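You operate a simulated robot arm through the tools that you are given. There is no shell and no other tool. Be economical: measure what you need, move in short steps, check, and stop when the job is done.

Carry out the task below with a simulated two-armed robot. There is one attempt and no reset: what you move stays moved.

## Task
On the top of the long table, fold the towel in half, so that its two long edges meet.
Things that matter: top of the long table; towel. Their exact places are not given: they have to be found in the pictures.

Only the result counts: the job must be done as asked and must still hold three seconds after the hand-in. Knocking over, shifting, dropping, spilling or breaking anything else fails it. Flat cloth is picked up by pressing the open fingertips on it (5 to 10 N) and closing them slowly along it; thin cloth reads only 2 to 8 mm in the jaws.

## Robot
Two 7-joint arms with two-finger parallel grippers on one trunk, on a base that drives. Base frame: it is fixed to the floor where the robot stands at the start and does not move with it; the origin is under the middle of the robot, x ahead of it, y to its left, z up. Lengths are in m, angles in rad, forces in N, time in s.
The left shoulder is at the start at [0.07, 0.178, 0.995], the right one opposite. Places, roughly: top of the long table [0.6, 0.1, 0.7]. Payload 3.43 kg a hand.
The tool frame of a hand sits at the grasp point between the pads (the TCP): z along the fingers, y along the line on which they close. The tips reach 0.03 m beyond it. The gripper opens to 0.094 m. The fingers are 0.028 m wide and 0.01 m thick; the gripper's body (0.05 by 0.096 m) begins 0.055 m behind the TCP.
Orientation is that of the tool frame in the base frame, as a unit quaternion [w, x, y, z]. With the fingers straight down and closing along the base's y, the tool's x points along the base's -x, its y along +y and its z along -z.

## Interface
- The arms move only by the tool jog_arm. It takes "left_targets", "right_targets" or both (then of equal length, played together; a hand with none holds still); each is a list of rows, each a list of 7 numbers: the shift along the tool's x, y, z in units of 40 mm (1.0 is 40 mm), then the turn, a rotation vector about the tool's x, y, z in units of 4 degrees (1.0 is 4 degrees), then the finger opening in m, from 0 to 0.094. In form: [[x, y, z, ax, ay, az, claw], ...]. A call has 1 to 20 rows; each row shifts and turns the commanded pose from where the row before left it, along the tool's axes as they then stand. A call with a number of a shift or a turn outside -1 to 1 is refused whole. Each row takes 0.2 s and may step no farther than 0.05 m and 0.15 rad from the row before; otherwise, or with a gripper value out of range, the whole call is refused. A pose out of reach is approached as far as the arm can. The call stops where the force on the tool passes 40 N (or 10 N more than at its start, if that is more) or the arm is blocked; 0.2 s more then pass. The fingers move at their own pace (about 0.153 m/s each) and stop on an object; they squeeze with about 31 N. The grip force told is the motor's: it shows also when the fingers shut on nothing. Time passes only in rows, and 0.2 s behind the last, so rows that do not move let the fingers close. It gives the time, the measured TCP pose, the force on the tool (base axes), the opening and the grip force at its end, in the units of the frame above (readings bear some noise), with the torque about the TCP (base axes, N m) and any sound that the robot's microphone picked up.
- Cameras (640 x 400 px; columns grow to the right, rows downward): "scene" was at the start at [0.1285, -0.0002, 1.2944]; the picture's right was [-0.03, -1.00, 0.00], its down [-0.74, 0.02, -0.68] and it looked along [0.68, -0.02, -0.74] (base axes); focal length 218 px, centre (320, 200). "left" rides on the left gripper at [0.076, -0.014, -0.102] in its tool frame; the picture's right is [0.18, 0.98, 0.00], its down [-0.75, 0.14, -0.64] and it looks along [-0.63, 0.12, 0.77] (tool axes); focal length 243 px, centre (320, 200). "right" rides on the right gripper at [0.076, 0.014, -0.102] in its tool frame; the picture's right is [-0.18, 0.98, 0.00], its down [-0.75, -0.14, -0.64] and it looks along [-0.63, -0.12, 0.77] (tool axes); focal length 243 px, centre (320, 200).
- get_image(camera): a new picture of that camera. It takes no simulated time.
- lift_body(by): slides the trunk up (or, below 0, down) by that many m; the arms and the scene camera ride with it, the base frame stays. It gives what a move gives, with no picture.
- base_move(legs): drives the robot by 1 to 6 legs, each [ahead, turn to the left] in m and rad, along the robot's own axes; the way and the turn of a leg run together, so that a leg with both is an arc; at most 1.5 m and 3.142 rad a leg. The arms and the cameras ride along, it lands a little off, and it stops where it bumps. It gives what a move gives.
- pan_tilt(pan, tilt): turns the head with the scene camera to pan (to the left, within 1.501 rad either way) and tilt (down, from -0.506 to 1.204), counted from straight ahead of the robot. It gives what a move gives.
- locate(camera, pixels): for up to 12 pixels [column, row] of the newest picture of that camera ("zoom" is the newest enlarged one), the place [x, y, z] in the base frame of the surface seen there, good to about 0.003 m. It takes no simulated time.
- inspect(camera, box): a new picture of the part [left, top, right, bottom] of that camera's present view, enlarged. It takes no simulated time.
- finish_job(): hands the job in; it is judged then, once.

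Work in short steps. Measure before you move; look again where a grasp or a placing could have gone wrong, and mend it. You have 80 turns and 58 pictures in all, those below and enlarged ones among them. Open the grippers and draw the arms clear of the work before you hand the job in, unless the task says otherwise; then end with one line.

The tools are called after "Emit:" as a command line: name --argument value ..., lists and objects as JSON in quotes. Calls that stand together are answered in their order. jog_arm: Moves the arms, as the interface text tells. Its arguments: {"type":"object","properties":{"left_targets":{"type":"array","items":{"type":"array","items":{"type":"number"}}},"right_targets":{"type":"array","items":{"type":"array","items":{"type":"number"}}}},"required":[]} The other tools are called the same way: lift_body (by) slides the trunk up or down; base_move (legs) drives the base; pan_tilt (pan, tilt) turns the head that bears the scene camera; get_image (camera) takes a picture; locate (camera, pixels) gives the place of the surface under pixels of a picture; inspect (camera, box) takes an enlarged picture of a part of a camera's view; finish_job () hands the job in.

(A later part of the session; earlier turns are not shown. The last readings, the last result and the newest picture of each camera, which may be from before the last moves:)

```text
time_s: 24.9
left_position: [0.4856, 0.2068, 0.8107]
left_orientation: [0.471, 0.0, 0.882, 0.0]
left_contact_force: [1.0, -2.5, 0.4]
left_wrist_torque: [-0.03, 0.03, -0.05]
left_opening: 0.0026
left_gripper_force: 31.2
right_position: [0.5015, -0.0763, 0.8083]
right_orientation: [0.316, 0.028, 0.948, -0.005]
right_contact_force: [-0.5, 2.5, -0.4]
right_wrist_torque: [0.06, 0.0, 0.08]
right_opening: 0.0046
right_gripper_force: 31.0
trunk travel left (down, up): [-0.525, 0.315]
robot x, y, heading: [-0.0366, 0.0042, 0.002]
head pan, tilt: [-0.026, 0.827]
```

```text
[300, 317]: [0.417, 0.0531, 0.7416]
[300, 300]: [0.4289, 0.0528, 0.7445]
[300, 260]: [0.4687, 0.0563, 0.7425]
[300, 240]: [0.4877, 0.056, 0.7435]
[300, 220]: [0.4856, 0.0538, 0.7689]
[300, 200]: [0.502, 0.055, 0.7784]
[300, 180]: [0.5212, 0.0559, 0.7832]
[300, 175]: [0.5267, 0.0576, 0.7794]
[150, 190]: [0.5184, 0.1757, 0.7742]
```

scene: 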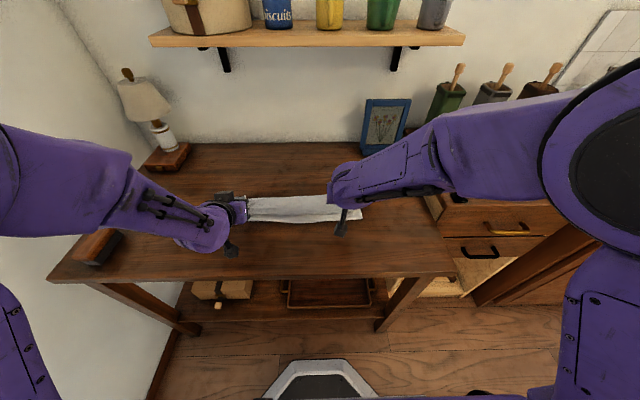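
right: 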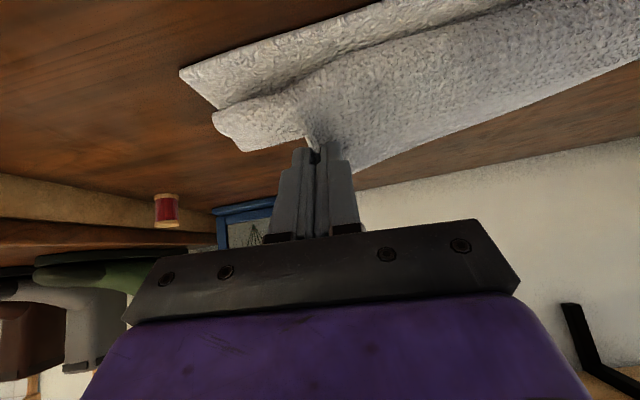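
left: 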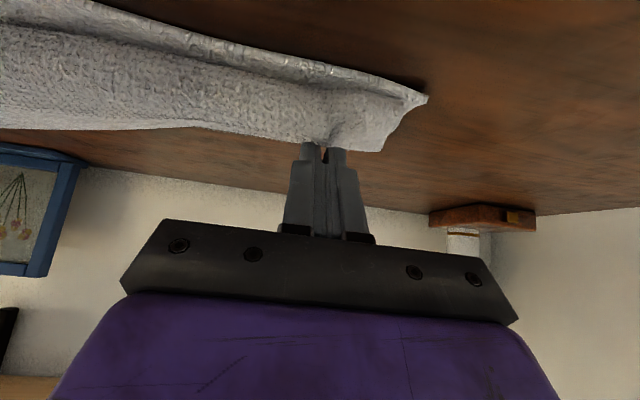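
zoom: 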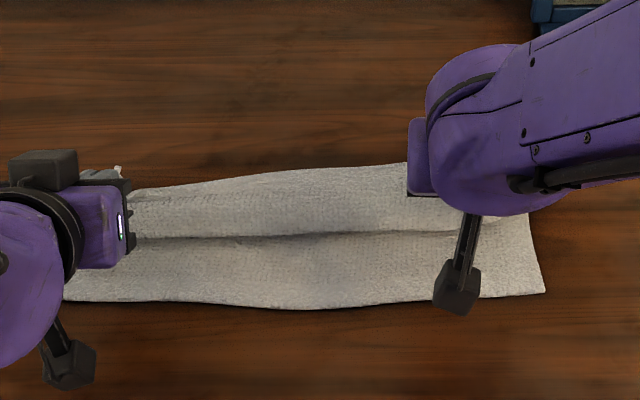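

Geometry is right: bulge at x≈0.482 and flap about 6 cm. I open both hands and draw back along the fingers, up and toward the robot, so the curled flap can unroll.

Emit:
jog_arm --left_targets '[[0, 0, 0, 0, 0, 0, 0.03], [0, 0, -0.5, 0, 0, 0, 0.03], [0, 0, -1, 0, 0, 0, 0.03], [0, 0, -1, 0, 0, 0, 0.03]]' --right_targets '[[0, 0, 0, 0, 0, 0, 0.03], [0, 0, -0.5, 0, 0, 0, 0.03], [0, 0, -1, 0, 0, 0, 0.03], [0, 0, -1, 0, 0, 0, 0.03]]'

Emit:
get_image --camera "scene"

```text
time_s: 25.9
left_position: [0.4519, 0.2025, 0.8329]
left_orientation: [0.47, 0.001, 0.883, 0.001]
left_contact_force: [-0.3, -0.1, 0.6]
left_wrist_torque: [0.01, -0.02, 0.06]
left_opening: 0.03
left_gripper_force: 0.1
left hand out of reach, approached as far as the arm can: row 3, 4
right_position: [0.4409, -0.0786, 0.8868]
right_orientation: [0.315, 0.029, 0.949, -0.003]
right_contact_force: [0.3, -1.3, -0.3]
right_wrist_torque: [0.01, -0.03, -0.02]
right_opening: 0.0298
right_gripper_force: 0.0
trunk travel left (down, up): [-0.525, 0.315]
robot x, y, heading: [-0.0362, -0.0022, 0.005]
head pan, tilt: [-0.026, 0.827]
```

```text
27 pictures are left
```

scene: 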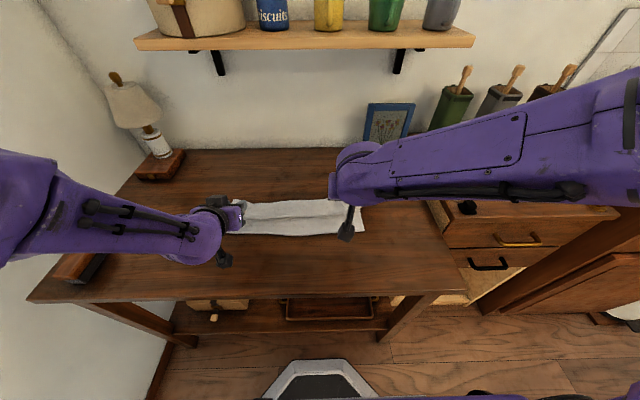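

I raise the trunk a little and look at the towel closely.

Emit:
lift_body --by 0.06

Emit:
base_move --legs '[[-0.12, 0]]'

Emit:
inspect --camera "scene" --box '[192, 100, 412, 230]'

```text
time_s: 26.9
left_position: [0.4518, 0.2068, 0.8926]
left_orientation: [0.469, 0.001, 0.883, -0.001]
left_contact_force: [0.6, -0.2, -0.1]
left_wrist_torque: [0.0, -0.02, 0.01]
left_opening: 0.0299
left_gripper_force: 0.1
right_position: [0.4409, -0.0759, 0.9464]
right_orientation: [0.316, 0.029, 0.948, -0.006]
right_contact_force: [-0.6, 0.2, -1.2]
right_wrist_torque: [0.01, 0.01, 0.0]
right_opening: 0.03
right_gripper_force: 0.0
trunk travel left (down, up): [-0.585, 0.255]
robot x, y, heading: [-0.0389, 0.002, 0.003]
head pan, tilt: [-0.026, 0.827]
```

```text
time_s: 28.2
left_position: [0.3291, 0.2079, 0.8932]
left_orientation: [0.469, -0.001, 0.883, 0.0]
left_contact_force: [-0.6, 0.9, 0.0]
left_wrist_torque: [-0.02, 0.03, 0.01]
left_opening: 0.0301
left_gripper_force: 0.0
right_position: [0.319, -0.0752, 0.9474]
right_orientation: [0.316, 0.029, 0.948, -0.005]
right_contact_force: [0.0, 0.4, -0.6]
right_wrist_torque: [0.0, 0.01, -0.01]
right_opening: 0.0301
right_gripper_force: 0.1
trunk travel left (down, up): [-0.585, 0.255]
robot x, y, heading: [-0.16, -0.0024, 0.001]
head pan, tilt: [-0.026, 0.827]
```

```text
2.91 times, centred on (302, 165) of scene
```

zoom: 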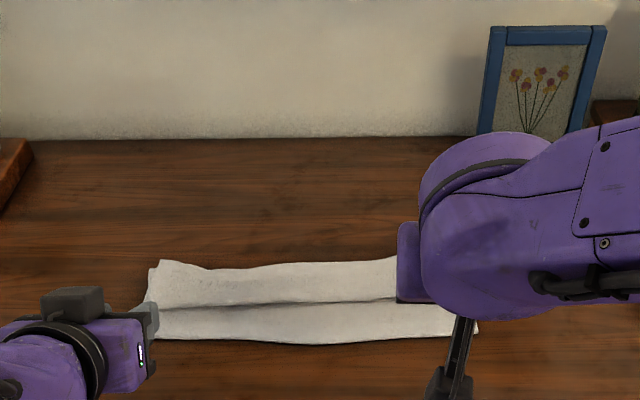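

The flap still points away from the robot, with its edge on top. I measure the layers now.

Emit:
locate --camera "zoom" --pixels '[[300, 342], [300, 320], [300, 306], [300, 298], [300, 280], [300, 268], [300, 264], [170, 266], [170, 300], [210, 270], [390, 262], [470, 330]]'

```text
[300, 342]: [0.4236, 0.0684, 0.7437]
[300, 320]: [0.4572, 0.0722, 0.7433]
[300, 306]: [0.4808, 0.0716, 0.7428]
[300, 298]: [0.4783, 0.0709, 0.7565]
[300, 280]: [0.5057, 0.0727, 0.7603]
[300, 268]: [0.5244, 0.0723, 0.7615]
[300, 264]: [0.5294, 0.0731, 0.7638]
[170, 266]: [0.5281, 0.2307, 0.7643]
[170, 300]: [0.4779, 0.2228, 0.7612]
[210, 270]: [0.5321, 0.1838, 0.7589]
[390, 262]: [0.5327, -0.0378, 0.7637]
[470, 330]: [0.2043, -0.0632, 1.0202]
```

Layers: near edge 0.424, second crease 0.478, flap edge 0.53, and the fold beneath at about 0.542. So turning the flap like a page will finish it. For that I'll grip its edge with fingers closing along x; first I set both hands upright again in the air.

Emit:
jog_arm --left_targets '[[0, 0, 0, 0, 1, 0, 0.03], [0, 0, 0, 0, 1, 0, 0.03], [0, 0, 0, 0, 1, 0, 0.03], [0, 0, 0, 0, 1, 0, 0.03], [0, 0, 0, 0, 1, 0, 0.03], [0, 0, 0, 0, 1, 0, 0.03], [0, 0, 0, 0, 1, 0, 0.03], [0, 0, 0, 0, 1, 0, 0.03], [0, 0, 0, 0, 1, 0, 0.03], [0, 0, 0, 0, 1, 0, 0.03], [0, 0, 0, 0, 1, 0, 0.03], [0, 0, 0, 0, 1, 0, 0.03], [0, 0, 0, 0, 1, 0, 0.03], [0, 0, 0, 0, 1, 0, 0.03]]' --right_targets '[[0, 0, 0, 0, 1, 0, 0.03], [0, 0, 0, 0, 1, 0, 0.03], [0, 0, 0, 0, 1, 0, 0.03], [0, 0, 0, 0, 1, 0, 0.03], [0, 0, 0, 0, 1, 0, 0.03], [0, 0, 0, 0, 1, 0, 0.03], [0, 0, 0, 0, 1, 0, 0.03], [0, 0, 0, 0, 1, 0, 0.03], [0, 0, 0, 0, 1, 0, 0.03], [0, 0, 0, 0, 1, 0, 0.03], [0, 0, 0, 0, 0, 0, 0.03], [0, 0, 0, 0, 0, 0, 0.03], [0, 0, 0, 0, 0, 0, 0.03], [0, 0, 0, 0, 0, 0, 0.03]]'

```text
time_s: 31.2
left_position: [0.3281, 0.2066, 0.8936]
left_orientation: [0.027, -0.004, 1.0, 0.006]
left_contact_force: [0.6, 0.3, -0.3]
left_wrist_torque: [0.01, -0.03, 0.01]
left_opening: 0.03
left_gripper_force: 0.2
left hand out of reach, approached as far as the arm can: row 5
right_position: [0.318, -0.0756, 0.9467]
right_orientation: [-0.028, 0.028, 0.999, 0.005]
right_contact_force: [0.3, -0.1, 0.1]
right_wrist_torque: [0.03, -0.02, 0.01]
right_opening: 0.0298
right_gripper_force: 0.1
trunk travel left (down, up): [-0.585, 0.255]
robot x, y, heading: [-0.161, 0.0013, 0.001]
head pan, tilt: [-0.026, 0.827]
```

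The hands are nearly upright. I yaw the left clockwise and the right counterclockwise by about 80°, so that the fingers close along x with the cameras outward.

Emit:
jog_arm --left_targets '[[0, 0, 0, 0, 0.8, 0, 0.03], [0, 0, 0, 0, 0, 1, 0.03], [0, 0, 0, 0, 0, 1, 0.03], [0, 0, 0, 0, 0, 1, 0.03], [0, 0, 0, 0, 0, 1, 0.03], [0, 0, 0, 0, 0, 1, 0.03], [0, 0, 0, 0, 0, 1, 0.03], [0, 0, 0, 0, 0, 1, 0.03], [0, 0, 0, 0, 0, 1, 0.03], [0, 0, 0, 0, 0, 1, 0.03], [0, 0, 0, 0, 0, 1, 0.03], [0, 0, 0, 0, 0, 1, 0.03], [0, 0, 0, 0, 0, 1, 0.03], [0, 0, 0, 0, 0, 1, 0.03], [0, 0, 0, 0, 0, 1, 0.03], [0, 0, 0, 0, 0, 1, 0.03], [0, 0, 0, 0, 0, 1, 0.03], [0, 0, 0, 0, 0, 1, 0.03], [0, 0, 0, 0, 0, 1, 0.03], [0, 0, 0, 0, 0, 1, 0.03]]' --right_targets '[[0, 0, 0, 0, -0.8, 0, 0.03], [0, 0, 0, 0, 0, -1, 0.03], [0, 0, 0, 0, 0, -1, 0.03], [0, 0, 0, 0, 0, -1, 0.03], [0, 0, 0, 0, 0, -1, 0.03], [0, 0, 0, 0, 0, -1, 0.03], [0, 0, 0, 0, 0, -1, 0.03], [0, 0, 0, 0, 0, -1, 0.03], [0, 0, 0, 0, 0, -1, 0.03], [0, 0, 0, 0, 0, -1, 0.03], [0, 0, 0, 0, 0, -1, 0.03], [0, 0, 0, 0, 0, -1, 0.03], [0, 0, 0, 0, 0, -1, 0.03], [0, 0, 0, 0, 0, -1, 0.03], [0, 0, 0, 0, 0, -1, 0.03], [0, 0, 0, 0, 0, -1, 0.03], [0, 0, 0, 0, 0, -1, 0.03], [0, 0, 0, 0, 0, -1, 0.03], [0, 0, 0, 0, 0, -1, 0.03], [0, 0, 0, 0, 0, -1, 0.03]]'

```text
time_s: 35.4
left_position: [0.3291, 0.207, 0.8931]
left_orientation: [-0.002, 0.101, 0.995, 0.006]
left_contact_force: [-0.1, 0.6, 0.4]
left_wrist_torque: [-0.02, -0.03, 0.01]
left_opening: 0.03
left_gripper_force: 0.0
left hand out of reach, approached as far as the arm can: row 5, 6, 7, 8, 9, 10, 11, 12, 13, 14, 15, 16, 17, 18, 19, 20
right_position: [0.3192, -0.075, 0.9481]
right_orientation: [0.004, -0.595, 0.804, 0.003]
right_contact_force: [0.1, -0.4, -0.4]
right_wrist_torque: [0.0, 0.01, -0.02]
right_opening: 0.0301
right_gripper_force: 0.1
trunk travel left (down, up): [-0.585, 0.255]
robot x, y, heading: [-0.1603, 0.0033, 0.001]
head pan, tilt: [-0.026, 0.827]
```

The right hand turned 73° but the left is limited that way. I turn the left the other way (camera inward) and the right a little more.

Emit:
jog_arm --left_targets '[[0, 0, 0, 0, 0, -1, 0.03], [0, 0, 0, 0, 0, -1, 0.03], [0, 0, 0, 0, 0, -1, 0.03], [0, 0, 0, 0, 0, -1, 0.03], [0, 0, 0, 0, 0, -1, 0.03], [0, 0, 0, 0, 0, -1, 0.03], [0, 0, 0, 0, 0, -1, 0.03], [0, 0, 0, 0, 0, -1, 0.03], [0, 0, 0, 0, 0, -1, 0.03], [0, 0, 0, 0, 0, -1, 0.03], [0, 0, 0, 0, 0, -1, 0.03], [0, 0, 0, 0, 0, -1, 0.03], [0, 0, 0, 0, 0, -1, 0.03], [0, 0, 0, 0, 0, -1, 0.03], [0, 0, 0, 0, 0, -1, 0.03], [0, 0, 0, 0, 0, -1, 0.03], [0, 0, 0, 0, 0, -1, 0.03], [0, 0, 0, 0, 0, -1, 0.03], [0, 0, 0, 0, 0, -1, 0.03], [0, 0, 0, 0, 0, -1, 0.03]]' --right_targets '[[0, 0, 0, 0, 0, -1, 0.03], [0, 0, 0, 0, 0, -1, 0.03], [0, 0, 0, 0, 0, -1, 0.03], [0, 0, 0, 0, 0, -1, 0.03], [0, 0, 0, 0, 0, 0, 0.03], [0, 0, 0, 0, 0, 0, 0.03], [0, 0, 0, 0, 0, 0, 0.03], [0, 0, 0, 0, 0, 0, 0.03], [0, 0, 0, 0, 0, 0, 0.03], [0, 0, 0, 0, 0, 0, 0.03], [0, 0, 0, 0, 0, 0, 0.03], [0, 0, 0, 0, 0, 0, 0.03], [0, 0, 0, 0, 0, 0, 0.03], [0, 0, 0, 0, 0, 0, 0.03], [0, 0, 0, 0, 0, 0, 0.03], [0, 0, 0, 0, 0, 0, 0.03], [0, 0, 0, 0, 0, 0, 0.03], [0, 0, 0, 0, 0, 0, 0.03], [0, 0, 0, 0, 0, 0, 0.03], [0, 0, 0, 0, 0, 0, 0.03]]'

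```text
time_s: 39.6
left_position: [0.3289, 0.2065, 0.8925]
left_orientation: [0.001, -0.562, 0.827, 0.006]
left_contact_force: [0.1, -0.3, 1.0]
left_wrist_torque: [-0.03, 0.01, 0.0]
left_opening: 0.0301
left_gripper_force: 0.0
right_position: [0.3194, -0.0758, 0.9467]
right_orientation: [0.003, -0.7, 0.714, 0.002]
right_contact_force: [0.9, -0.5, -0.7]
right_wrist_torque: [0.0, 0.01, 0.06]
right_opening: 0.0296
right_gripper_force: 0.1
trunk travel left (down, up): [-0.585, 0.255]
robot x, y, heading: [-0.1599, 0.0032, 0.0]
head pan, tilt: [-0.026, 0.827]
```

The left turns freely this way (68° so far). I finish its yaw, then shift the robot sideways to be centred on the towel (y≈0.065).

Emit:
jog_arm --left_targets '[[0, 0, 0, 0, 0, -0.9, 0.03], [0, 0, 0, 0, 0, -0.9, 0.03], [0, 0, 0, 0, 0, -0.9, 0.03], [0, 0, 0, 0, 0, -0.9, 0.03], [0, 0, 0, 0, 0, -0.9, 0.03], [0, 0, 0, 0, 0, -0.9, 0.03]]'

Emit:
base_move --legs '[[0, 0.5], [0.136, 0], [0, -0.5]]'

Emit:
get_image --camera "scene"

```text
time_s: 41.0
left_position: [0.3287, 0.2072, 0.8929]
left_orientation: [-0.003, 0.708, -0.706, -0.004]
left_contact_force: [-0.2, 0.1, -0.1]
left_wrist_torque: [0.01, 0.0, -0.02]
left_opening: 0.0302
left_gripper_force: 0.1
right_position: [0.3202, -0.0774, 0.9474]
right_orientation: [0.003, -0.7, 0.714, 0.003]
right_contact_force: [-0.1, -0.3, -0.4]
right_wrist_torque: [0.03, 0.03, 0.03]
right_opening: 0.0298
right_gripper_force: 0.1
trunk travel left (down, up): [-0.585, 0.255]
robot x, y, heading: [-0.1583, 0.0024, 0.002]
head pan, tilt: [-0.026, 0.827]
```

```text
time_s: 45.1
left_position: [0.4476, 0.2686, 0.8931]
left_orientation: [0.003, -0.707, 0.707, 0.004]
left_contact_force: [0.4, 0.2, 0.1]
left_wrist_torque: [0.0, 0.0, 0.01]
left_opening: 0.0302
left_gripper_force: 0.2
right_position: [0.4367, -0.0137, 0.9452]
right_orientation: [0.003, -0.699, 0.715, 0.003]
right_contact_force: [0.6, 0.4, -0.1]
right_wrist_torque: [-0.01, 0.01, 0.01]
right_opening: 0.0299
right_gripper_force: 0.1
trunk travel left (down, up): [-0.585, 0.255]
robot x, y, heading: [-0.0443, 0.0635, -0.004]
head pan, tilt: [-0.026, 0.827]
```

```text
25 pictures are left
```

scene: 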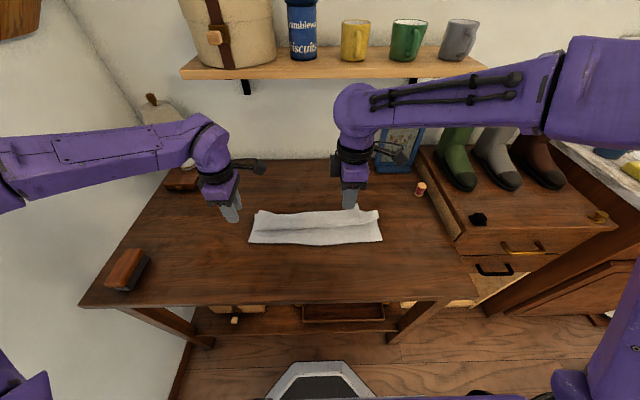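

The right-hand side is clear now. I zoom on the towel to find the flap's edge and ends.

Emit:
inspect --camera "scene" --box '[235, 190, 395, 260]'

Emit:
locate --camera "zoom" --pixels '[[85, 85], [110, 92], [160, 92], [220, 92], [320, 84], [420, 78], [560, 78], [575, 100], [570, 150], [300, 150], [60, 215], [580, 200]]'

```text
4.00 times, centred on (315, 225) of scene
```

zoom: 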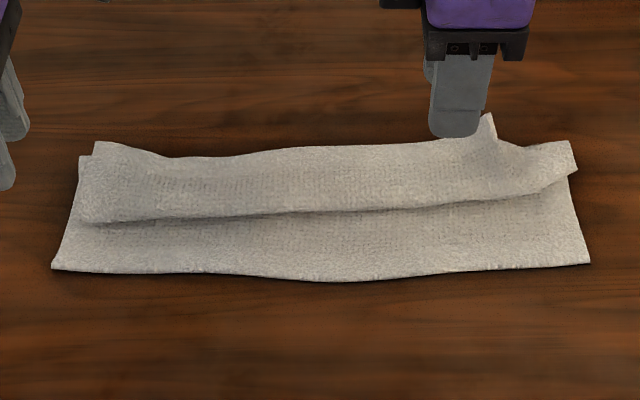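

```text
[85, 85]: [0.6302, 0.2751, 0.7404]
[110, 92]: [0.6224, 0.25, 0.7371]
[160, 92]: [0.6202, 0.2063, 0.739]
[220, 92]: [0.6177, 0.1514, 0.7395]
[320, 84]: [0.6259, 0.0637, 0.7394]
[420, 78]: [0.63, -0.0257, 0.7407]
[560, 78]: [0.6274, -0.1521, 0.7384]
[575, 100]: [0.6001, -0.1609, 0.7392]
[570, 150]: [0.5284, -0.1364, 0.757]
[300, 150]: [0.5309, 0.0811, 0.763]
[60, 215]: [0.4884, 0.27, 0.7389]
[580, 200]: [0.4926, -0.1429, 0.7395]
```

I measure the flap's edge along its length, including the upright pucker at (488,118).

Emit:
locate --camera "zoom" --pixels '[[100, 147], [130, 150], [160, 159], [230, 157], [350, 149], [430, 146], [488, 122], [488, 140], [520, 150], [560, 147], [200, 214], [450, 202]]'

```text
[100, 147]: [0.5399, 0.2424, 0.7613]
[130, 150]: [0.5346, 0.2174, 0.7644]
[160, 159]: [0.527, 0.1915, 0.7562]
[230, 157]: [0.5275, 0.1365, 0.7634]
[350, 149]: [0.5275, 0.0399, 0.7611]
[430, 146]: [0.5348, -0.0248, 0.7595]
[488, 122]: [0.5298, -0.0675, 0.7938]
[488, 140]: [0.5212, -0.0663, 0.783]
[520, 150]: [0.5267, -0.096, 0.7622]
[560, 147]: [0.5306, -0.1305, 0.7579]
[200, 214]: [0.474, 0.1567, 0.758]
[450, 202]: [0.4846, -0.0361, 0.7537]
```

Flap edge: x≈0.527 at y=0.16 and x≈0.533 at y=−0.03, top z≈0.762. I bring both hands above these points with a slight 6° lean, opening 0.03.

Emit:
jog_arm --left_targets '[[0.453, -0.318, 0.347, 0.25, 0, 0, 0.03], [0.453, -0.318, 0.347, 0.25, 0, 0, 0.03], [0.453, -0.318, 0.347, 0.25, 0, 0, 0.03], [0.453, -0.318, 0.347, 0.25, 0, 0, 0.03], [0.453, -0.318, 0.347, 0.25, 0, 0, 0.03], [0.453, -0.318, 0.347, 0.25, 0, 0, 0.03]]' --right_targets '[[0.068, -0.388, 0.563, 0.25, 0, 0, 0.03], [0.068, -0.388, 0.563, 0.25, 0, 0, 0.03], [0.068, -0.388, 0.563, 0.25, 0, 0, 0.03], [0.068, -0.388, 0.563, 0.25, 0, 0, 0.03], [0.068, -0.388, 0.563, 0.25, 0, 0, 0.03], [0.068, -0.388, 0.563, 0.25, 0, 0, 0.03]]'

Emit:
inspect --camera "scene" --box '[235, 170, 395, 260]'

Emit:
get_image --camera "right"

Emit:
get_image --camera "left"

```text
time_s: 46.5
left_position: [0.5285, 0.1608, 0.8097]
left_orientation: [0.04, -0.705, 0.707, -0.031]
left_contact_force: [0.5, -0.7, 0.1]
left_wrist_torque: [0.01, -0.01, 0.04]
left_opening: 0.03
left_gripper_force: 0.2
right_position: [0.5373, -0.0315, 0.8141]
right_orientation: [0.04, -0.698, 0.714, -0.035]
right_contact_force: [0.5, 0.5, -0.1]
right_wrist_torque: [-0.01, 0.03, 0.01]
right_opening: 0.0302
right_gripper_force: 0.2
trunk travel left (down, up): [-0.585, 0.255]
robot x, y, heading: [-0.0397, 0.0608, -0.006]
head pan, tilt: [-0.026, 0.827]
```

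```text
4.00 times, centred on (315, 215) of scene
```

zoom: 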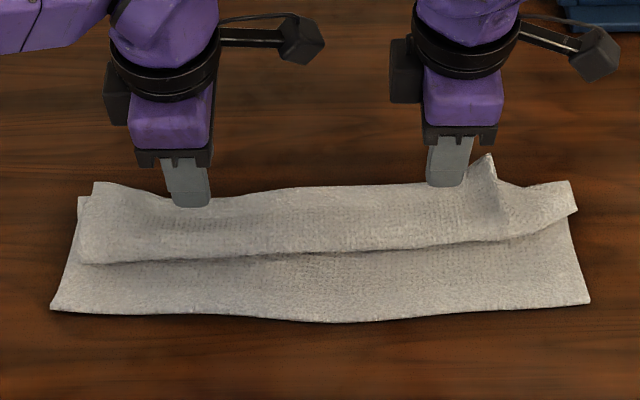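

```text
22 pictures are left
```

right: 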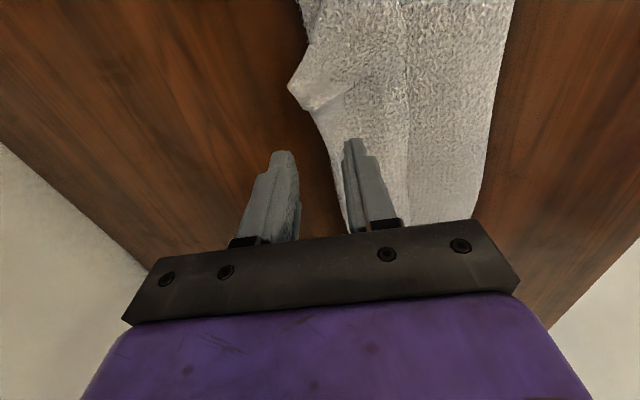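

```text
21 pictures are left
```

left: 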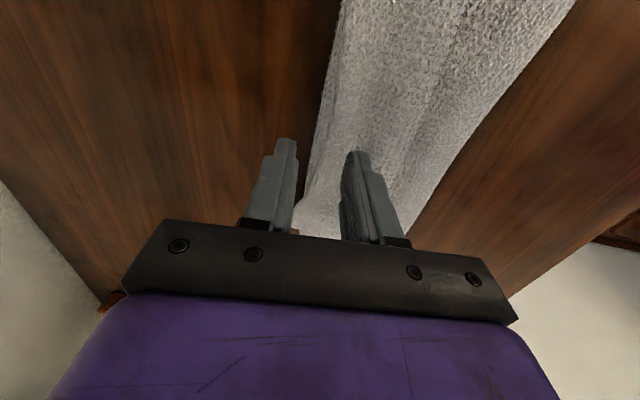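

Both hands straddle the flap's edge. I shift them slightly toward the robot (3 and 7 mm) and descend to just above contact.

Emit:
jog_arm --left_targets '[[0, 0.08, 0.27, 0, 0, 0, 0.03], [0, 0, 0.27, 0, 0, 0, 0.03]]' --right_targets '[[0, 0.17, 0.33, 0, 0, 0, 0.03], [0, 0, 0.32, 0, 0, 0, 0.03]]'

```text
time_s: 47.1
left_position: [0.5266, 0.1607, 0.7881]
left_orientation: [0.04, -0.705, 0.707, -0.032]
left_contact_force: [0.0, -0.2, 0.7]
left_wrist_torque: [0.0, 0.04, 0.03]
left_opening: 0.0299
left_gripper_force: 0.1
right_position: [0.5324, -0.032, 0.7898]
right_orientation: [0.041, -0.697, 0.715, -0.035]
right_contact_force: [0.4, 0.0, 0.1]
right_wrist_torque: [-0.01, 0.01, 0.03]
right_opening: 0.0299
right_gripper_force: 0.0
trunk travel left (down, up): [-0.585, 0.255]
robot x, y, heading: [-0.0426, 0.0622, -0.005]
head pan, tilt: [-0.026, 0.827]
```

No contact yet, so I go down 2 mm at a time.

Emit:
jog_arm --left_targets '[[0, 0, 0.05, 0, 0, 0, 0.03], [0, 0, 0.05, 0, 0, 0, 0.03]]' --right_targets '[[0, 0, 0.06, 0, 0, 0, 0.03], [0, 0, 0.06, 0, 0, 0, 0.03]]'

Emit:
get_image --camera "left"

Emit:
get_image --camera "right"

```text
time_s: 47.7
left_position: [0.5269, 0.1615, 0.7857]
left_orientation: [0.04, -0.706, 0.707, -0.033]
left_contact_force: [-0.4, -0.6, 1.1]
left_wrist_torque: [-0.02, 0.03, 0.02]
left_opening: 0.0303
left_gripper_force: 0.0
right_position: [0.5324, -0.0305, 0.7848]
right_orientation: [0.04, -0.697, 0.715, -0.035]
right_contact_force: [-0.1, -0.4, 0.1]
right_wrist_torque: [-0.05, 0.04, 0.02]
right_opening: 0.0298
right_gripper_force: 0.0
trunk travel left (down, up): [-0.585, 0.255]
robot x, y, heading: [-0.0456, 0.0649, -0.004]
head pan, tilt: [-0.026, 0.827]
```

```text
20 pictures are left
```

left: 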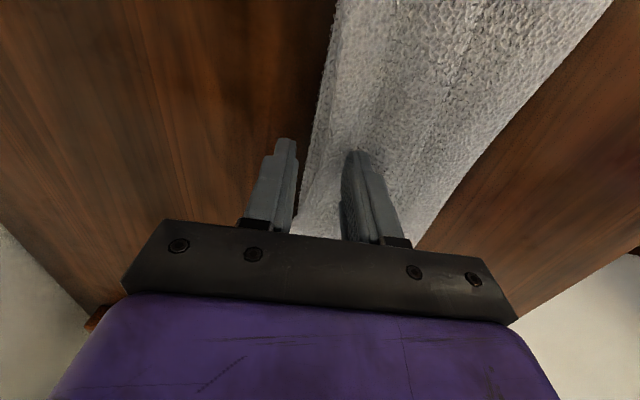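

```text
19 pictures are left
```

right: 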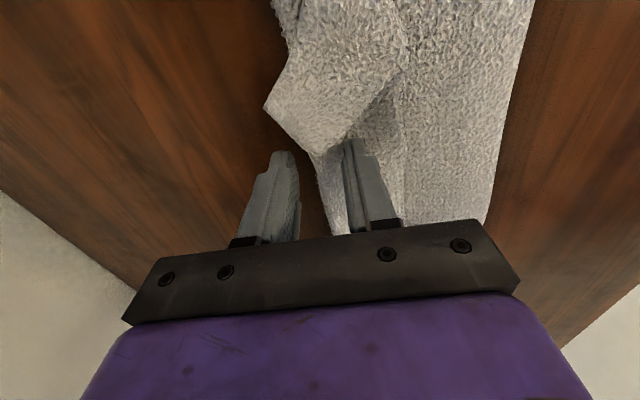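

The inner fingers dent the flap lightly and the outer ones stay beyond its edge. I lower 2 mm more and close slowly.

Emit:
jog_arm --left_targets '[[0, 0, 0.06, 0, 0, 0, 0.03], [0, 0, 0, 0, 0, 0, 0.026], [0, 0, 0, 0, 0, 0, 0.022], [0, 0, 0, 0, 0, 0, 0.018], [0, 0, 0, 0, 0, 0, 0.014], [0, 0, 0, 0, 0, 0, 0.01], [0, 0, 0, 0, 0, 0, 0.006], [0, 0, 0, 0, 0, 0, 0.002], [0, 0, 0, 0, 0, 0, 0], [0, 0, 0, 0, 0, 0, 0]]' --right_targets '[[0, 0, 0.04, 0, 0, 0, 0.03], [0, 0, 0, 0, 0, 0, 0.026], [0, 0, 0, 0, 0, 0, 0.022], [0, 0, 0, 0, 0, 0, 0.018], [0, 0, 0, 0, 0, 0, 0.014], [0, 0, 0, 0, 0, 0, 0.01], [0, 0, 0, 0, 0, 0, 0.006], [0, 0, 0, 0, 0, 0, 0.002], [0, 0, 0, 0, 0, 0, 0], [0, 0, 0, 0, 0, 0, 0]]'

Emit:
get_image --camera "left"

Emit:
get_image --camera "right"

```text
time_s: 49.9
left_position: [0.5277, 0.1612, 0.7823]
left_orientation: [0.041, -0.706, 0.707, -0.033]
left_contact_force: [-0.6, 0.8, 3.0]
left_wrist_torque: [-0.01, 0.02, -0.03]
left_opening: 0.0026
left_gripper_force: 30.9
right_position: [0.532, -0.0324, 0.7828]
right_orientation: [0.04, -0.697, 0.715, -0.035]
right_contact_force: [-1.0, 0.3, 2.4]
right_wrist_torque: [0.0, 0.01, 0.0]
right_opening: 0.0026
right_gripper_force: 31.3
trunk travel left (down, up): [-0.585, 0.255]
robot x, y, heading: [-0.0401, 0.0615, -0.004]
head pan, tilt: [-0.026, 0.827]
```

```text
18 pictures are left
```

left: 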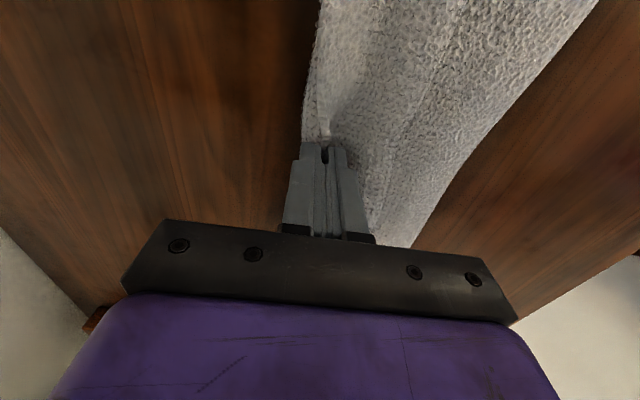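

```text
17 pictures are left
```

right: 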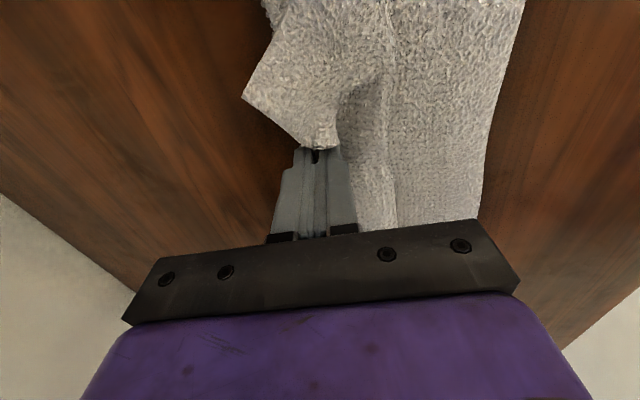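

Both hands hold the flap's edge (2.6 mm each). I swing it up about the crease at x≈0.478, tilting to 30°.

Emit:
jog_arm --left_targets '[[0, 0.1325, -0.318, 1, 0, 0, 0], [0, 0.124, -0.319, 1, 0, 0, 0], [0, 0.181, -0.298, 1, 0, 0, 0], [0, 0.237, -0.266, 1, 0, 0, 0], [0, 0.285, -0.229, 1, 0, 0, 0], [0, 0.325, -0.178, 1, 0, 0, 0]]' --right_targets '[[0, 0.1325, -0.318, 1, 0, 0, 0], [0, 0.124, -0.319, 1, 0, 0, 0], [0, 0.181, -0.298, 1, 0, 0, 0], [0, 0.237, -0.266, 1, 0, 0, 0], [0, 0.285, -0.229, 1, 0, 0, 0], [0, 0.325, -0.178, 1, 0, 0, 0]]'

Emit:
inspect --camera "scene" --box '[225, 160, 405, 270]'

```text
time_s: 51.3
left_position: [0.4615, 0.1609, 0.8291]
left_orientation: [0.187, -0.682, 0.684, -0.179]
left_contact_force: [0.4, -0.3, 0.5]
left_wrist_torque: [0.0, 0.01, -0.01]
left_opening: 0.0021
left_gripper_force: 31.1
right_position: [0.4666, -0.0298, 0.83]
right_orientation: [0.186, -0.673, 0.692, -0.184]
right_contact_force: [0.5, 0.5, -1.0]
right_wrist_torque: [-0.01, 0.06, 0.01]
right_opening: 0.0027
right_gripper_force: 31.3
trunk travel left (down, up): [-0.585, 0.255]
robot x, y, heading: [-0.042, 0.0645, -0.006]
head pan, tilt: [-0.026, 0.827]
```

```text
3.56 times, centred on (315, 215) of scene
```

zoom: 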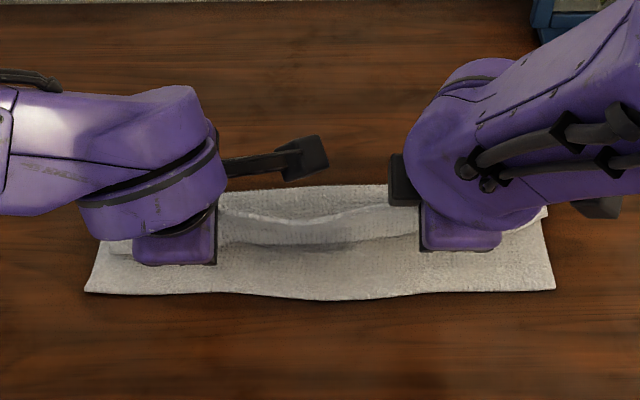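

The flap is upright with its edge on top. I carry it on over toward the near edge, tilting to about 50°.

Emit:
jog_arm --left_targets '[[0, 0.353, -0.123, 1, 0, 0, 0], [0, 0.374, -0.062, 1, 0, 0, 0], [0, 0.378, -0.003, 1, 0, 0, 0], [0, 0.372, 0.062, 1, 0, 0, 0], [0, 0.26, 0.073, 1, 0, 0, 0]]' --right_targets '[[0, 0.353, -0.123, 1, 0, 0, 0], [0, 0.374, -0.062, 1, 0, 0, 0], [0, 0.378, -0.003, 1, 0, 0, 0], [0, 0.372, 0.062, 1, 0, 0, 0], [0, 0.26, 0.073, 1, 0, 0, 0]]'

Emit:
inspect --camera "scene" --box '[225, 160, 405, 270]'

Emit:
locate --camera "zoom" --pixels '[[320, 296], [320, 285], [320, 270], [320, 255], [320, 240], [320, 220], [320, 200], [320, 190], [260, 290], [400, 290]]'

```text
time_s: 52.5
left_position: [0.4089, 0.1603, 0.7892]
left_orientation: [0.301, -0.639, 0.644, -0.295]
left_contact_force: [0.7, -4.7, -0.6]
left_wrist_torque: [-0.12, 0.08, -0.08]
left_opening: 0.0019
left_gripper_force: 31.4
right_position: [0.431, -0.0396, 0.8008]
right_orientation: [0.271, -0.64, 0.66, -0.287]
right_contact_force: [-0.5, 4.2, -0.3]
right_wrist_torque: [0.06, 0.12, 0.11]
right_opening: 0.0025
right_gripper_force: 31.1
right hand out of reach, approached as far as the arm can: row 1, 2, 3, 4
trunk travel left (down, up): [-0.585, 0.255]
robot x, y, heading: [-0.0445, 0.0633, -0.005]
head pan, tilt: [-0.026, 0.827]
```

```text
3.56 times, centred on (315, 215) of scene
```

zoom: 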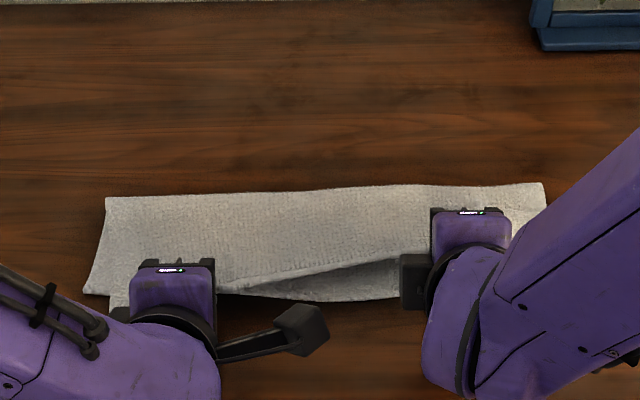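

```text
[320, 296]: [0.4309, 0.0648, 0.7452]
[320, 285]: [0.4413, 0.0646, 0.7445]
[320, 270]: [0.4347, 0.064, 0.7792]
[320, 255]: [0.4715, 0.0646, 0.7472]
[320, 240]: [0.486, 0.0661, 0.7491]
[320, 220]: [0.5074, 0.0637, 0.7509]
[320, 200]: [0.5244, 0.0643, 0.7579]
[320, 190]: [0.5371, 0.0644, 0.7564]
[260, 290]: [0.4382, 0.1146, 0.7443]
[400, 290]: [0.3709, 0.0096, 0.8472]
```

The flap has turned over and trails correctly, with the fold at x≈0.54. I open the fingers a little and let it drop, then draw out by driving the base straight back.

Emit:
jog_arm --left_targets '[[0, 0, 0, 0, 0, 0, 0.01], [0, 0, 0, 0, 0, 0, 0.016], [0, 0, 0, 0, 0, 0, 0.016]]' --right_targets '[[0, 0, 0, 0, 0, 0, 0.01], [0, 0, 0, 0, 0, 0, 0.016], [0, 0, 0, 0, 0, 0, 0.016]]'

Emit:
base_move --legs '[[-0.1, 0]]'

Emit:
inspect --camera "scene" --box '[225, 130, 405, 240]'

```text
time_s: 53.3
left_position: [0.4078, 0.1614, 0.7883]
left_orientation: [0.301, -0.639, 0.643, -0.296]
left_contact_force: [-0.7, 0.3, 0.3]
left_wrist_torque: [-0.01, 0.02, 0.03]
left_opening: 0.016
left_gripper_force: 0.0
right_position: [0.4314, -0.0399, 0.8004]
right_orientation: [0.269, -0.639, 0.661, -0.287]
right_contact_force: [0.8, -0.1, -0.2]
right_wrist_torque: [0.0, 0.0, 0.01]
right_opening: 0.0161
right_gripper_force: 0.1
trunk travel left (down, up): [-0.585, 0.255]
robot x, y, heading: [-0.0398, 0.0647, -0.002]
head pan, tilt: [-0.026, 0.827]
```

```text
time_s: 54.4
left_position: [0.3093, 0.1632, 0.7893]
left_orientation: [0.302, -0.639, 0.643, -0.295]
left_contact_force: [-0.2, 0.6, -0.6]
left_wrist_torque: [0.0, 0.01, -0.01]
left_opening: 0.0159
left_gripper_force: 0.1
right_position: [0.3316, -0.0385, 0.8011]
right_orientation: [0.269, -0.639, 0.66, -0.287]
right_contact_force: [0.3, 0.6, 1.0]
right_wrist_torque: [0.0, 0.02, 0.0]
right_opening: 0.0159
right_gripper_force: 0.2
trunk travel left (down, up): [-0.585, 0.255]
robot x, y, heading: [-0.1383, 0.066, 0.004]
head pan, tilt: [-0.026, 0.827]
```

```text
3.56 times, centred on (315, 185) of scene
```

zoom: 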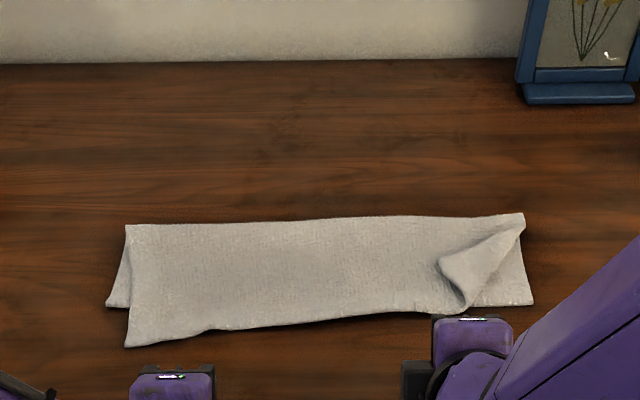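

Almost there: the left upper corner overhangs slightly at (127,346), and the right corner is still folded back as a triangle at (440,262)–(520,225). I measure these.

Emit:
locate --camera "zoom" --pixels '[[129, 343], [205, 330], [300, 322], [440, 310], [465, 304], [443, 262], [520, 222], [500, 255], [530, 302], [108, 304], [130, 228], [320, 222]]'

```text
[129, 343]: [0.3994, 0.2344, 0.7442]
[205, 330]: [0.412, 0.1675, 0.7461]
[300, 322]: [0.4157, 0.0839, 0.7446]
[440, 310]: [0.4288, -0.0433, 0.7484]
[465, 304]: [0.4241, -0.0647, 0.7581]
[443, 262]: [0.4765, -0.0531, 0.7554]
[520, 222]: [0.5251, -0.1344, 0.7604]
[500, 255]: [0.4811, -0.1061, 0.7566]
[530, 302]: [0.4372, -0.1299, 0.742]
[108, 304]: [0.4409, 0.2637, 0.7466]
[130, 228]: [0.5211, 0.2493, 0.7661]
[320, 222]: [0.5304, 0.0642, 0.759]
```

Left upper corner sits at (0.399, 0.234), about 3.5 cm too near. The right triangle's corner at (0.4765, −0.053) has to be flipped outward. I raise the trunk, set both hands upright, and start yawing the right hand back so that it closes along y.

Emit:
lift_body --by 0.06

Emit:
jog_arm --left_targets '[[0, 0, 0, -1, 0, 0, 0.03], [0, 0, 0, -1, 0, 0, 0.03], [0, 0, 0, -1, 0, 0, 0.03], [0, 0, 0, -1, 0, 0, 0.03], [0, 0, 0, -1, 0, 0, 0.03], [0, 0, 0, -1, 0, 0, 0.03], [0, 0, 0, -1, 0, 0, 0.03], [0, 0, 0, -1, 0, 0, 0.03], [0, 0, 0, -1, 0, 0, 0.03], [0, 0, 0, -1, 0, 0, 0.03], [0, 0, 0, -1, 0, 0, 0.03], [0, 0, 0, -1, 0, 0, 0.03], [0, 0, 0, -0.5, 0, 0, 0.03], [0, 0, 0, 0, 0, 0, 0.03], [0, 0, 0, 0, 0, 0, 0.03], [0, 0, 0, 0, 0, 0, 0.03], [0, 0, 0, 0, 0, 0, 0.03], [0, 0, 0, 0, 0, 0, 0.03], [0, 0, 0, 0, 0, 0, 0.03], [0, 0, 0, 0, 0, 0, 0.03]]' --right_targets '[[0, 0, 0, -1, 0, 0, 0.03], [0, 0, 0, -1, 0, 0, 0.03], [0, 0, 0, -1, 0, 0, 0.03], [0, 0, 0, -1, 0, 0, 0.03], [0, 0, 0, -1, 0, 0, 0.03], [0, 0, 0, -1, 0, 0, 0.03], [0, 0, 0, -1, 0, 0, 0.03], [0, 0, 0, -1, 0, 0, 0.03], [0, 0, 0, -1, 0, 0, 0.03], [0, 0, 0, -1, 0, 0, 0.03], [0, 0, 0, -1, 0, 0, 0.03], [0, 0, 0, -0.5, 0, 0, 0.03], [0, 0, 0, 0, 0, 1, 0.03], [0, 0, 0, 0, 0, 1, 0.03], [0, 0, 0, 0, 0, 1, 0.03], [0, 0, 0, 0, 0, 1, 0.03], [0, 0, 0, 0, 0, 1, 0.03], [0, 0, 0, 0, 0, 1, 0.03], [0, 0, 0, 0, 0, 1, 0.03], [0, 0, 0, 0, 0, 1, 0.03]]'

```text
time_s: 55.4
left_position: [0.3087, 0.1627, 0.8482]
left_orientation: [0.301, -0.64, 0.643, -0.295]
left_contact_force: [-0.1, 0.0, 0.6]
left_wrist_torque: [0.01, 0.0, -0.04]
left_opening: 0.0158
left_gripper_force: 0.0
right_position: [0.3321, -0.0383, 0.8609]
right_orientation: [0.269, -0.64, 0.66, -0.288]
right_contact_force: [0.1, 0.8, 0.0]
right_wrist_torque: [0.0, 0.01, 0.01]
right_opening: 0.0162
right_gripper_force: 0.1
trunk travel left (down, up): [-0.645, 0.195]
robot x, y, heading: [-0.1403, 0.0636, -0.004]
head pan, tilt: [-0.026, 0.827]
```

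```text
time_s: 59.6
left_position: [0.3074, 0.1633, 0.8479]
left_orientation: [0.004, -0.707, 0.707, 0.004]
left_contact_force: [0.1, -0.6, -0.6]
left_wrist_torque: [0.0, 0.0, -0.01]
left_opening: 0.0297
left_gripper_force: 0.1
right_position: [0.3318, -0.0388, 0.8609]
right_orientation: [0.0, -0.468, 0.884, -0.007]
right_contact_force: [-0.3, 0.3, -0.6]
right_wrist_torque: [-0.01, 0.02, -0.02]
right_opening: 0.0301
right_gripper_force: 0.0
trunk travel left (down, up): [-0.645, 0.195]
robot x, y, heading: [-0.1393, 0.0643, -0.005]
head pan, tilt: [-0.026, 0.827]
```

The left is upright. I yaw the right hand on by 76° (toward closing along y and slightly beyond), and meanwhile bring the left above its overhanging corner edge.

Emit:
jog_arm --left_targets '[[-0.0684, -0.1316, 0.063, 0, 0, 0, 0.03], [-0.0684, -0.1316, 0.063, 0, 0, 0, 0.03], [-0.0684, -0.1316, 0.063, 0, 0, 0, 0.03], [-0.0684, -0.1316, 0.063, 0, 0, 0, 0.03], [-0.0684, -0.1316, 0.063, 0, 0, 0, 0.03], [-0.0684, -0.1316, 0.063, 0, 0, 0, 0.03], [-0.0684, -0.1316, 0.063, 0, 0, 0, 0.03], [-0.0684, -0.1316, 0.063, 0, 0, 0, 0.03], [-0.0684, -0.1316, 0.063, 0, 0, 0, 0.03], [-0.0684, -0.1316, 0.063, 0, 0, 0, 0.03], [-0.0684, -0.1316, 0.063, 0, 0, 0, 0.03], [-0.0684, -0.1316, 0.063, 0, 0, 0, 0.03], [-0.0684, -0.1316, 0.063, 0, 0, 0, 0.03], [-0.0684, -0.1316, 0.063, 0, 0, 0, 0.03], [-0.0684, -0.1316, 0.063, 0, 0, 0, 0.03], [-0.0684, -0.1316, 0.063, 0, 0, 0, 0.03], [-0.0684, -0.1316, 0.063, 0, 0, 0, 0.03], [-0.0684, -0.1316, 0.063, 0, 0, 0, 0.03], [-0.0684, -0.1316, 0.063, 0, 0, 0, 0.03]]' --right_targets '[[0, 0, 0, 0, 0, 1, 0.03], [0, 0, 0, 0, 0, 1, 0.03], [0, 0, 0, 0, 0, 1, 0.03], [0, 0, 0, 0, 0, 1, 0.03], [0, 0, 0, 0, 0, 1, 0.03], [0, 0, 0, 0, 0, 1, 0.03], [0, 0, 0, 0, 0, 1, 0.03], [0, 0, 0, 0, 0, 1, 0.03], [0, 0, 0, 0, 0, 1, 0.03], [0, 0, 0, 0, 0, 1, 0.03], [0, 0, 0, 0, 0, 1, 0.03], [0, 0, 0, 0, 0, 1, 0.03], [0, 0, 0, 0, 0, 1, 0.03], [0, 0, 0, 0, 0, 1, 0.03], [0, 0, 0, 0, 0, 1, 0.03], [0, 0, 0, 0, 0, 1, 0.03], [0, 0, 0, 0, 0, 1, 0.03], [0, 0, 0, 0, 0, 1, 0.03], [0, 0, 0, 0, 0, 1, 0.03]]'

Emit:
get_image --camera "left"

```text
time_s: 63.6
left_position: [0.4095, 0.2148, 0.8026]
left_orientation: [0.003, -0.707, 0.707, 0.004]
left_contact_force: [0.3, 0.5, 0.2]
left_wrist_torque: [0.01, 0.0, 0.0]
left_opening: 0.03
left_gripper_force: 0.0
right_position: [0.3318, -0.0387, 0.861]
right_orientation: [0.004, 0.176, 0.984, -0.005]
right_contact_force: [0.5, 0.0, 0.3]
right_wrist_torque: [-0.01, -0.07, 0.0]
right_opening: 0.0301
right_gripper_force: 0.0
trunk travel left (down, up): [-0.645, 0.195]
robot x, y, heading: [-0.1404, 0.0648, -0.002]
head pan, tilt: [-0.026, 0.827]
```

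```text
13 pictures are left
```

left: 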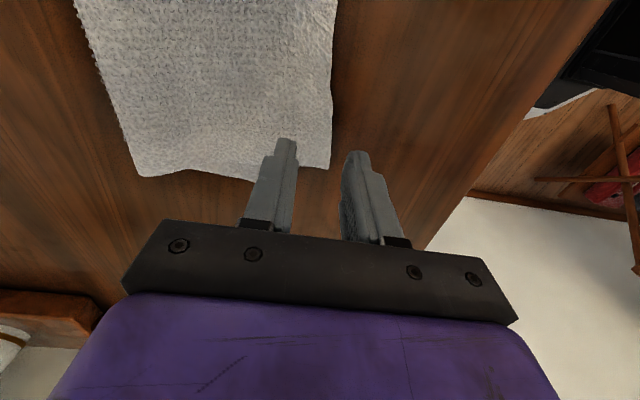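

The right hand now closes along a line 20° off y. I bring it above the triangle's corner with a slight lean, and lower the left to just above the cloth edge.

Emit:
jog_arm --left_targets '[[0.025, 0, 0.0875, 0, 0, 0, 0.03], [0.025, 0, 0.0875, 0, 0, 0, 0.03], [0.025, 0, 0.0875, 0, 0, 0, 0.03], [0.025, 0, 0.0875, 0, 0, 0, 0.03], [0.025, 0, 0.0875, 0, 0, 0, 0.03], [0.025, 0, 0.0875, 0, 0, 0, 0.03], [0.025, 0, 0.0875, 0, 0, 0, 0.03], [0.025, 0, 0.0875, 0, 0, 0, 0.03]]' --right_targets '[[-0.44, 0.093, 0.19, -0.19, 0, 0, 0.03], [-0.44, 0.093, 0.19, -0.19, 0, 0, 0.03], [-0.44, 0.093, 0.19, -0.19, 0, 0, 0.03], [-0.44, 0.093, 0.19, -0.19, 0, 0, 0.03], [-0.44, 0.093, 0.19, -0.19, 0, 0, 0.03], [-0.44, 0.093, 0.19, -0.19, 0, 0, 0.03], [-0.44, 0.093, 0.19, -0.19, 0, 0, 0.03], [-0.44, 0.093, 0.19, -0.19, 0, 0, 0.03]]'

Emit:
get_image --camera "right"

```text
time_s: 65.4
left_position: [0.4086, 0.2062, 0.7748]
left_orientation: [0.004, -0.707, 0.708, 0.003]
left_contact_force: [1.2, 1.5, 6.8]
left_wrist_torque: [0.06, -0.19, -0.03]
left_opening: 0.0303
left_gripper_force: 0.2
right_position: [0.4768, -0.0571, 0.8031]
right_orientation: [0.013, 0.174, 0.983, 0.047]
right_contact_force: [0.4, 0.4, -0.7]
right_wrist_torque: [-0.02, 0.01, -0.03]
right_opening: 0.0299
right_gripper_force: 0.1
trunk travel left (down, up): [-0.645, 0.195]
robot x, y, heading: [-0.1401, 0.0666, -0.001]
head pan, tilt: [-0.026, 0.827]
```

```text
12 pictures are left
```

right: 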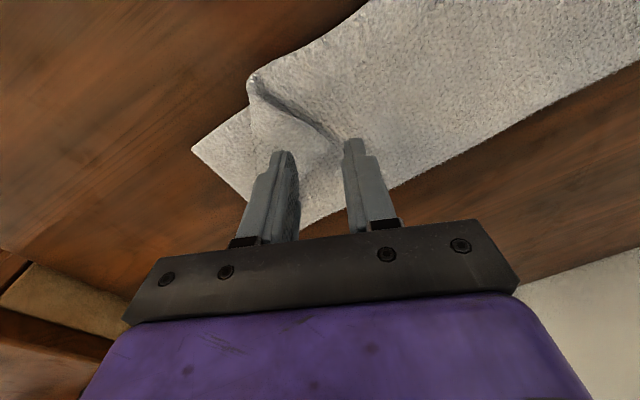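

The left touches with 6.8 N at the edge, and the right straddles the triangle's edge near (335,145). I lower the right onto it, then close both slowly.

Emit:
jog_arm --left_targets '[[0, 0, 0, 0, 0, 0, 0.03], [0, 0, 0, 0, 0, 0, 0.03], [0, 0, 0, 0, 0, 0, 0.03], [0, 0, 0, 0, 0, 0, 0.026], [0, 0, 0, 0, 0, 0, 0.022], [0, 0, 0, 0, 0, 0, 0.018], [0, 0, 0, 0, 0, 0, 0.014], [0, 0, 0, 0, 0, 0, 0.01], [0, 0, 0, 0, 0, 0, 0.006], [0, 0, 0, 0, 0, 0, 0.002], [0, 0, 0, 0, 0, 0, 0], [0, 0, 0, 0, 0, 0, 0]]' --right_targets '[[-0.12, 0, 0.2, 0, 0, 0, 0.03], [0, 0, 0.2, 0, 0, 0, 0.03], [0, 0, 0.08, 0, 0, 0, 0.03], [0, 0, 0, 0, 0, 0, 0.026], [0, 0, 0, 0, 0, 0, 0.022], [0, 0, 0, 0, 0, 0, 0.018], [0, 0, 0, 0, 0, 0, 0.014], [0, 0, 0, 0, 0, 0, 0.01], [0, 0, 0, 0, 0, 0, 0.006], [0, 0, 0, 0, 0, 0, 0.002], [0, 0, 0, 0, 0, 0, 0], [0, 0, 0, 0, 0, 0, 0]]'

Emit:
get_image --camera "right"

```text
time_s: 68.0
left_position: [0.4069, 0.2074, 0.7731]
left_orientation: [0.003, -0.707, 0.707, 0.004]
left_contact_force: [0.6, 0.5, 5.5]
left_wrist_torque: [-0.01, -0.07, -0.03]
left_opening: 0.0
left_gripper_force: 30.9
right_position: [0.4804, -0.0581, 0.7835]
right_orientation: [0.013, 0.174, 0.983, 0.047]
right_contact_force: [-0.1, -0.8, 0.9]
right_wrist_torque: [-0.04, 0.01, 0.01]
right_opening: 0.0016
right_gripper_force: 31.0
trunk travel left (down, up): [-0.645, 0.195]
robot x, y, heading: [-0.1405, 0.062, -0.001]
head pan, tilt: [-0.026, 0.827]
```

```text
11 pictures are left
```

right: 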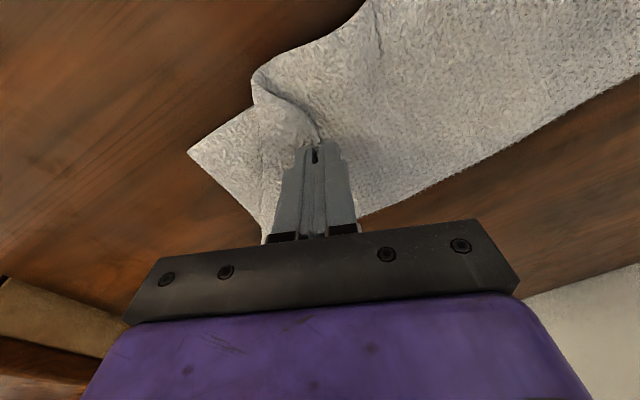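

The right holds the triangle's corner (1.6 mm); the left closed on nothing. I flip the right corner outward in an arc, while the left lifts a little and reopens.

Emit:
jog_arm --left_targets '[[0, 0, -0.4, 0, 0, 0, 0], [0, 0, 0, 0, 0, 0, 0.04], [0, 0, 0, 0, 0, 0, 0.04], [0, 0, 0, 0, 0, 0, 0.04], [0, 0, 0, 0, 0, 0, 0.04], [0, 0, 0, 0, 0, 0, 0.04], [0, 0, 0, 0, 0, 0, 0.04], [0, 0, 0, 0, 0, 0, 0.04], [0, 0, 0, 0, 0, 0, 0.04]]' --right_targets '[[0.045, -0.064, -0.25, -1, 0, 0, 0], [0.045, -0.12, -0.24, -1, 0, 0, 0], [0.045, -0.172, -0.218, -1, 0, 0, 0], [0.045, -0.218, -0.187, -1, 0, 0, 0], [0.045, -0.254, -0.146, -1, 0, 0, 0], [0.045, -0.287, -0.095, -1, 0, 0, 0], [0.045, -0.301, -0.038, -1, 0, 0, 0], [0.045, -0.304, 0.018, -1, 0, 0, 0], [0.045, -0.223, 0.054, -0.5, 0, 0, 0]]'

Emit:
inspect --camera "scene" --box '[225, 130, 405, 240]'

```text
time_s: 70.0
left_position: [0.4084, 0.207, 0.789]
left_orientation: [-0.003, 0.708, -0.707, -0.006]
left_contact_force: [0.5, -0.4, -0.8]
left_wrist_torque: [-0.01, 0.02, 0.02]
left_opening: 0.0399
left_gripper_force: 0.1
right_position: [0.4381, -0.1276, 0.7945]
right_orientation: [0.064, 0.162, 0.927, 0.333]
right_contact_force: [0.2, -0.1, 0.0]
right_wrist_torque: [-0.05, -0.03, -0.01]
right_opening: 0.0017
right_gripper_force: 30.9
trunk travel left (down, up): [-0.645, 0.195]
robot x, y, heading: [-0.1452, 0.0627, -0.001]
head pan, tilt: [-0.026, 0.827]
```

```text
3.56 times, centred on (315, 185) of scene
```

zoom: 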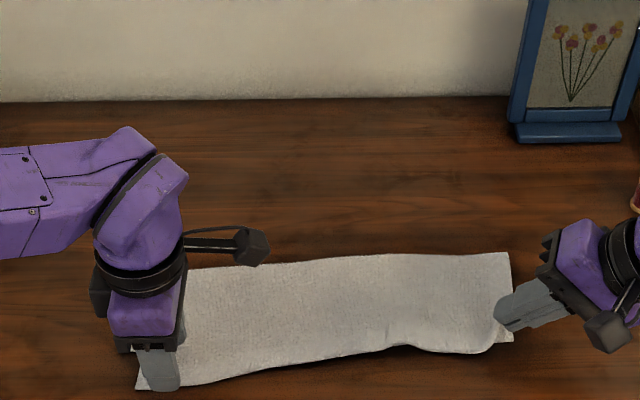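

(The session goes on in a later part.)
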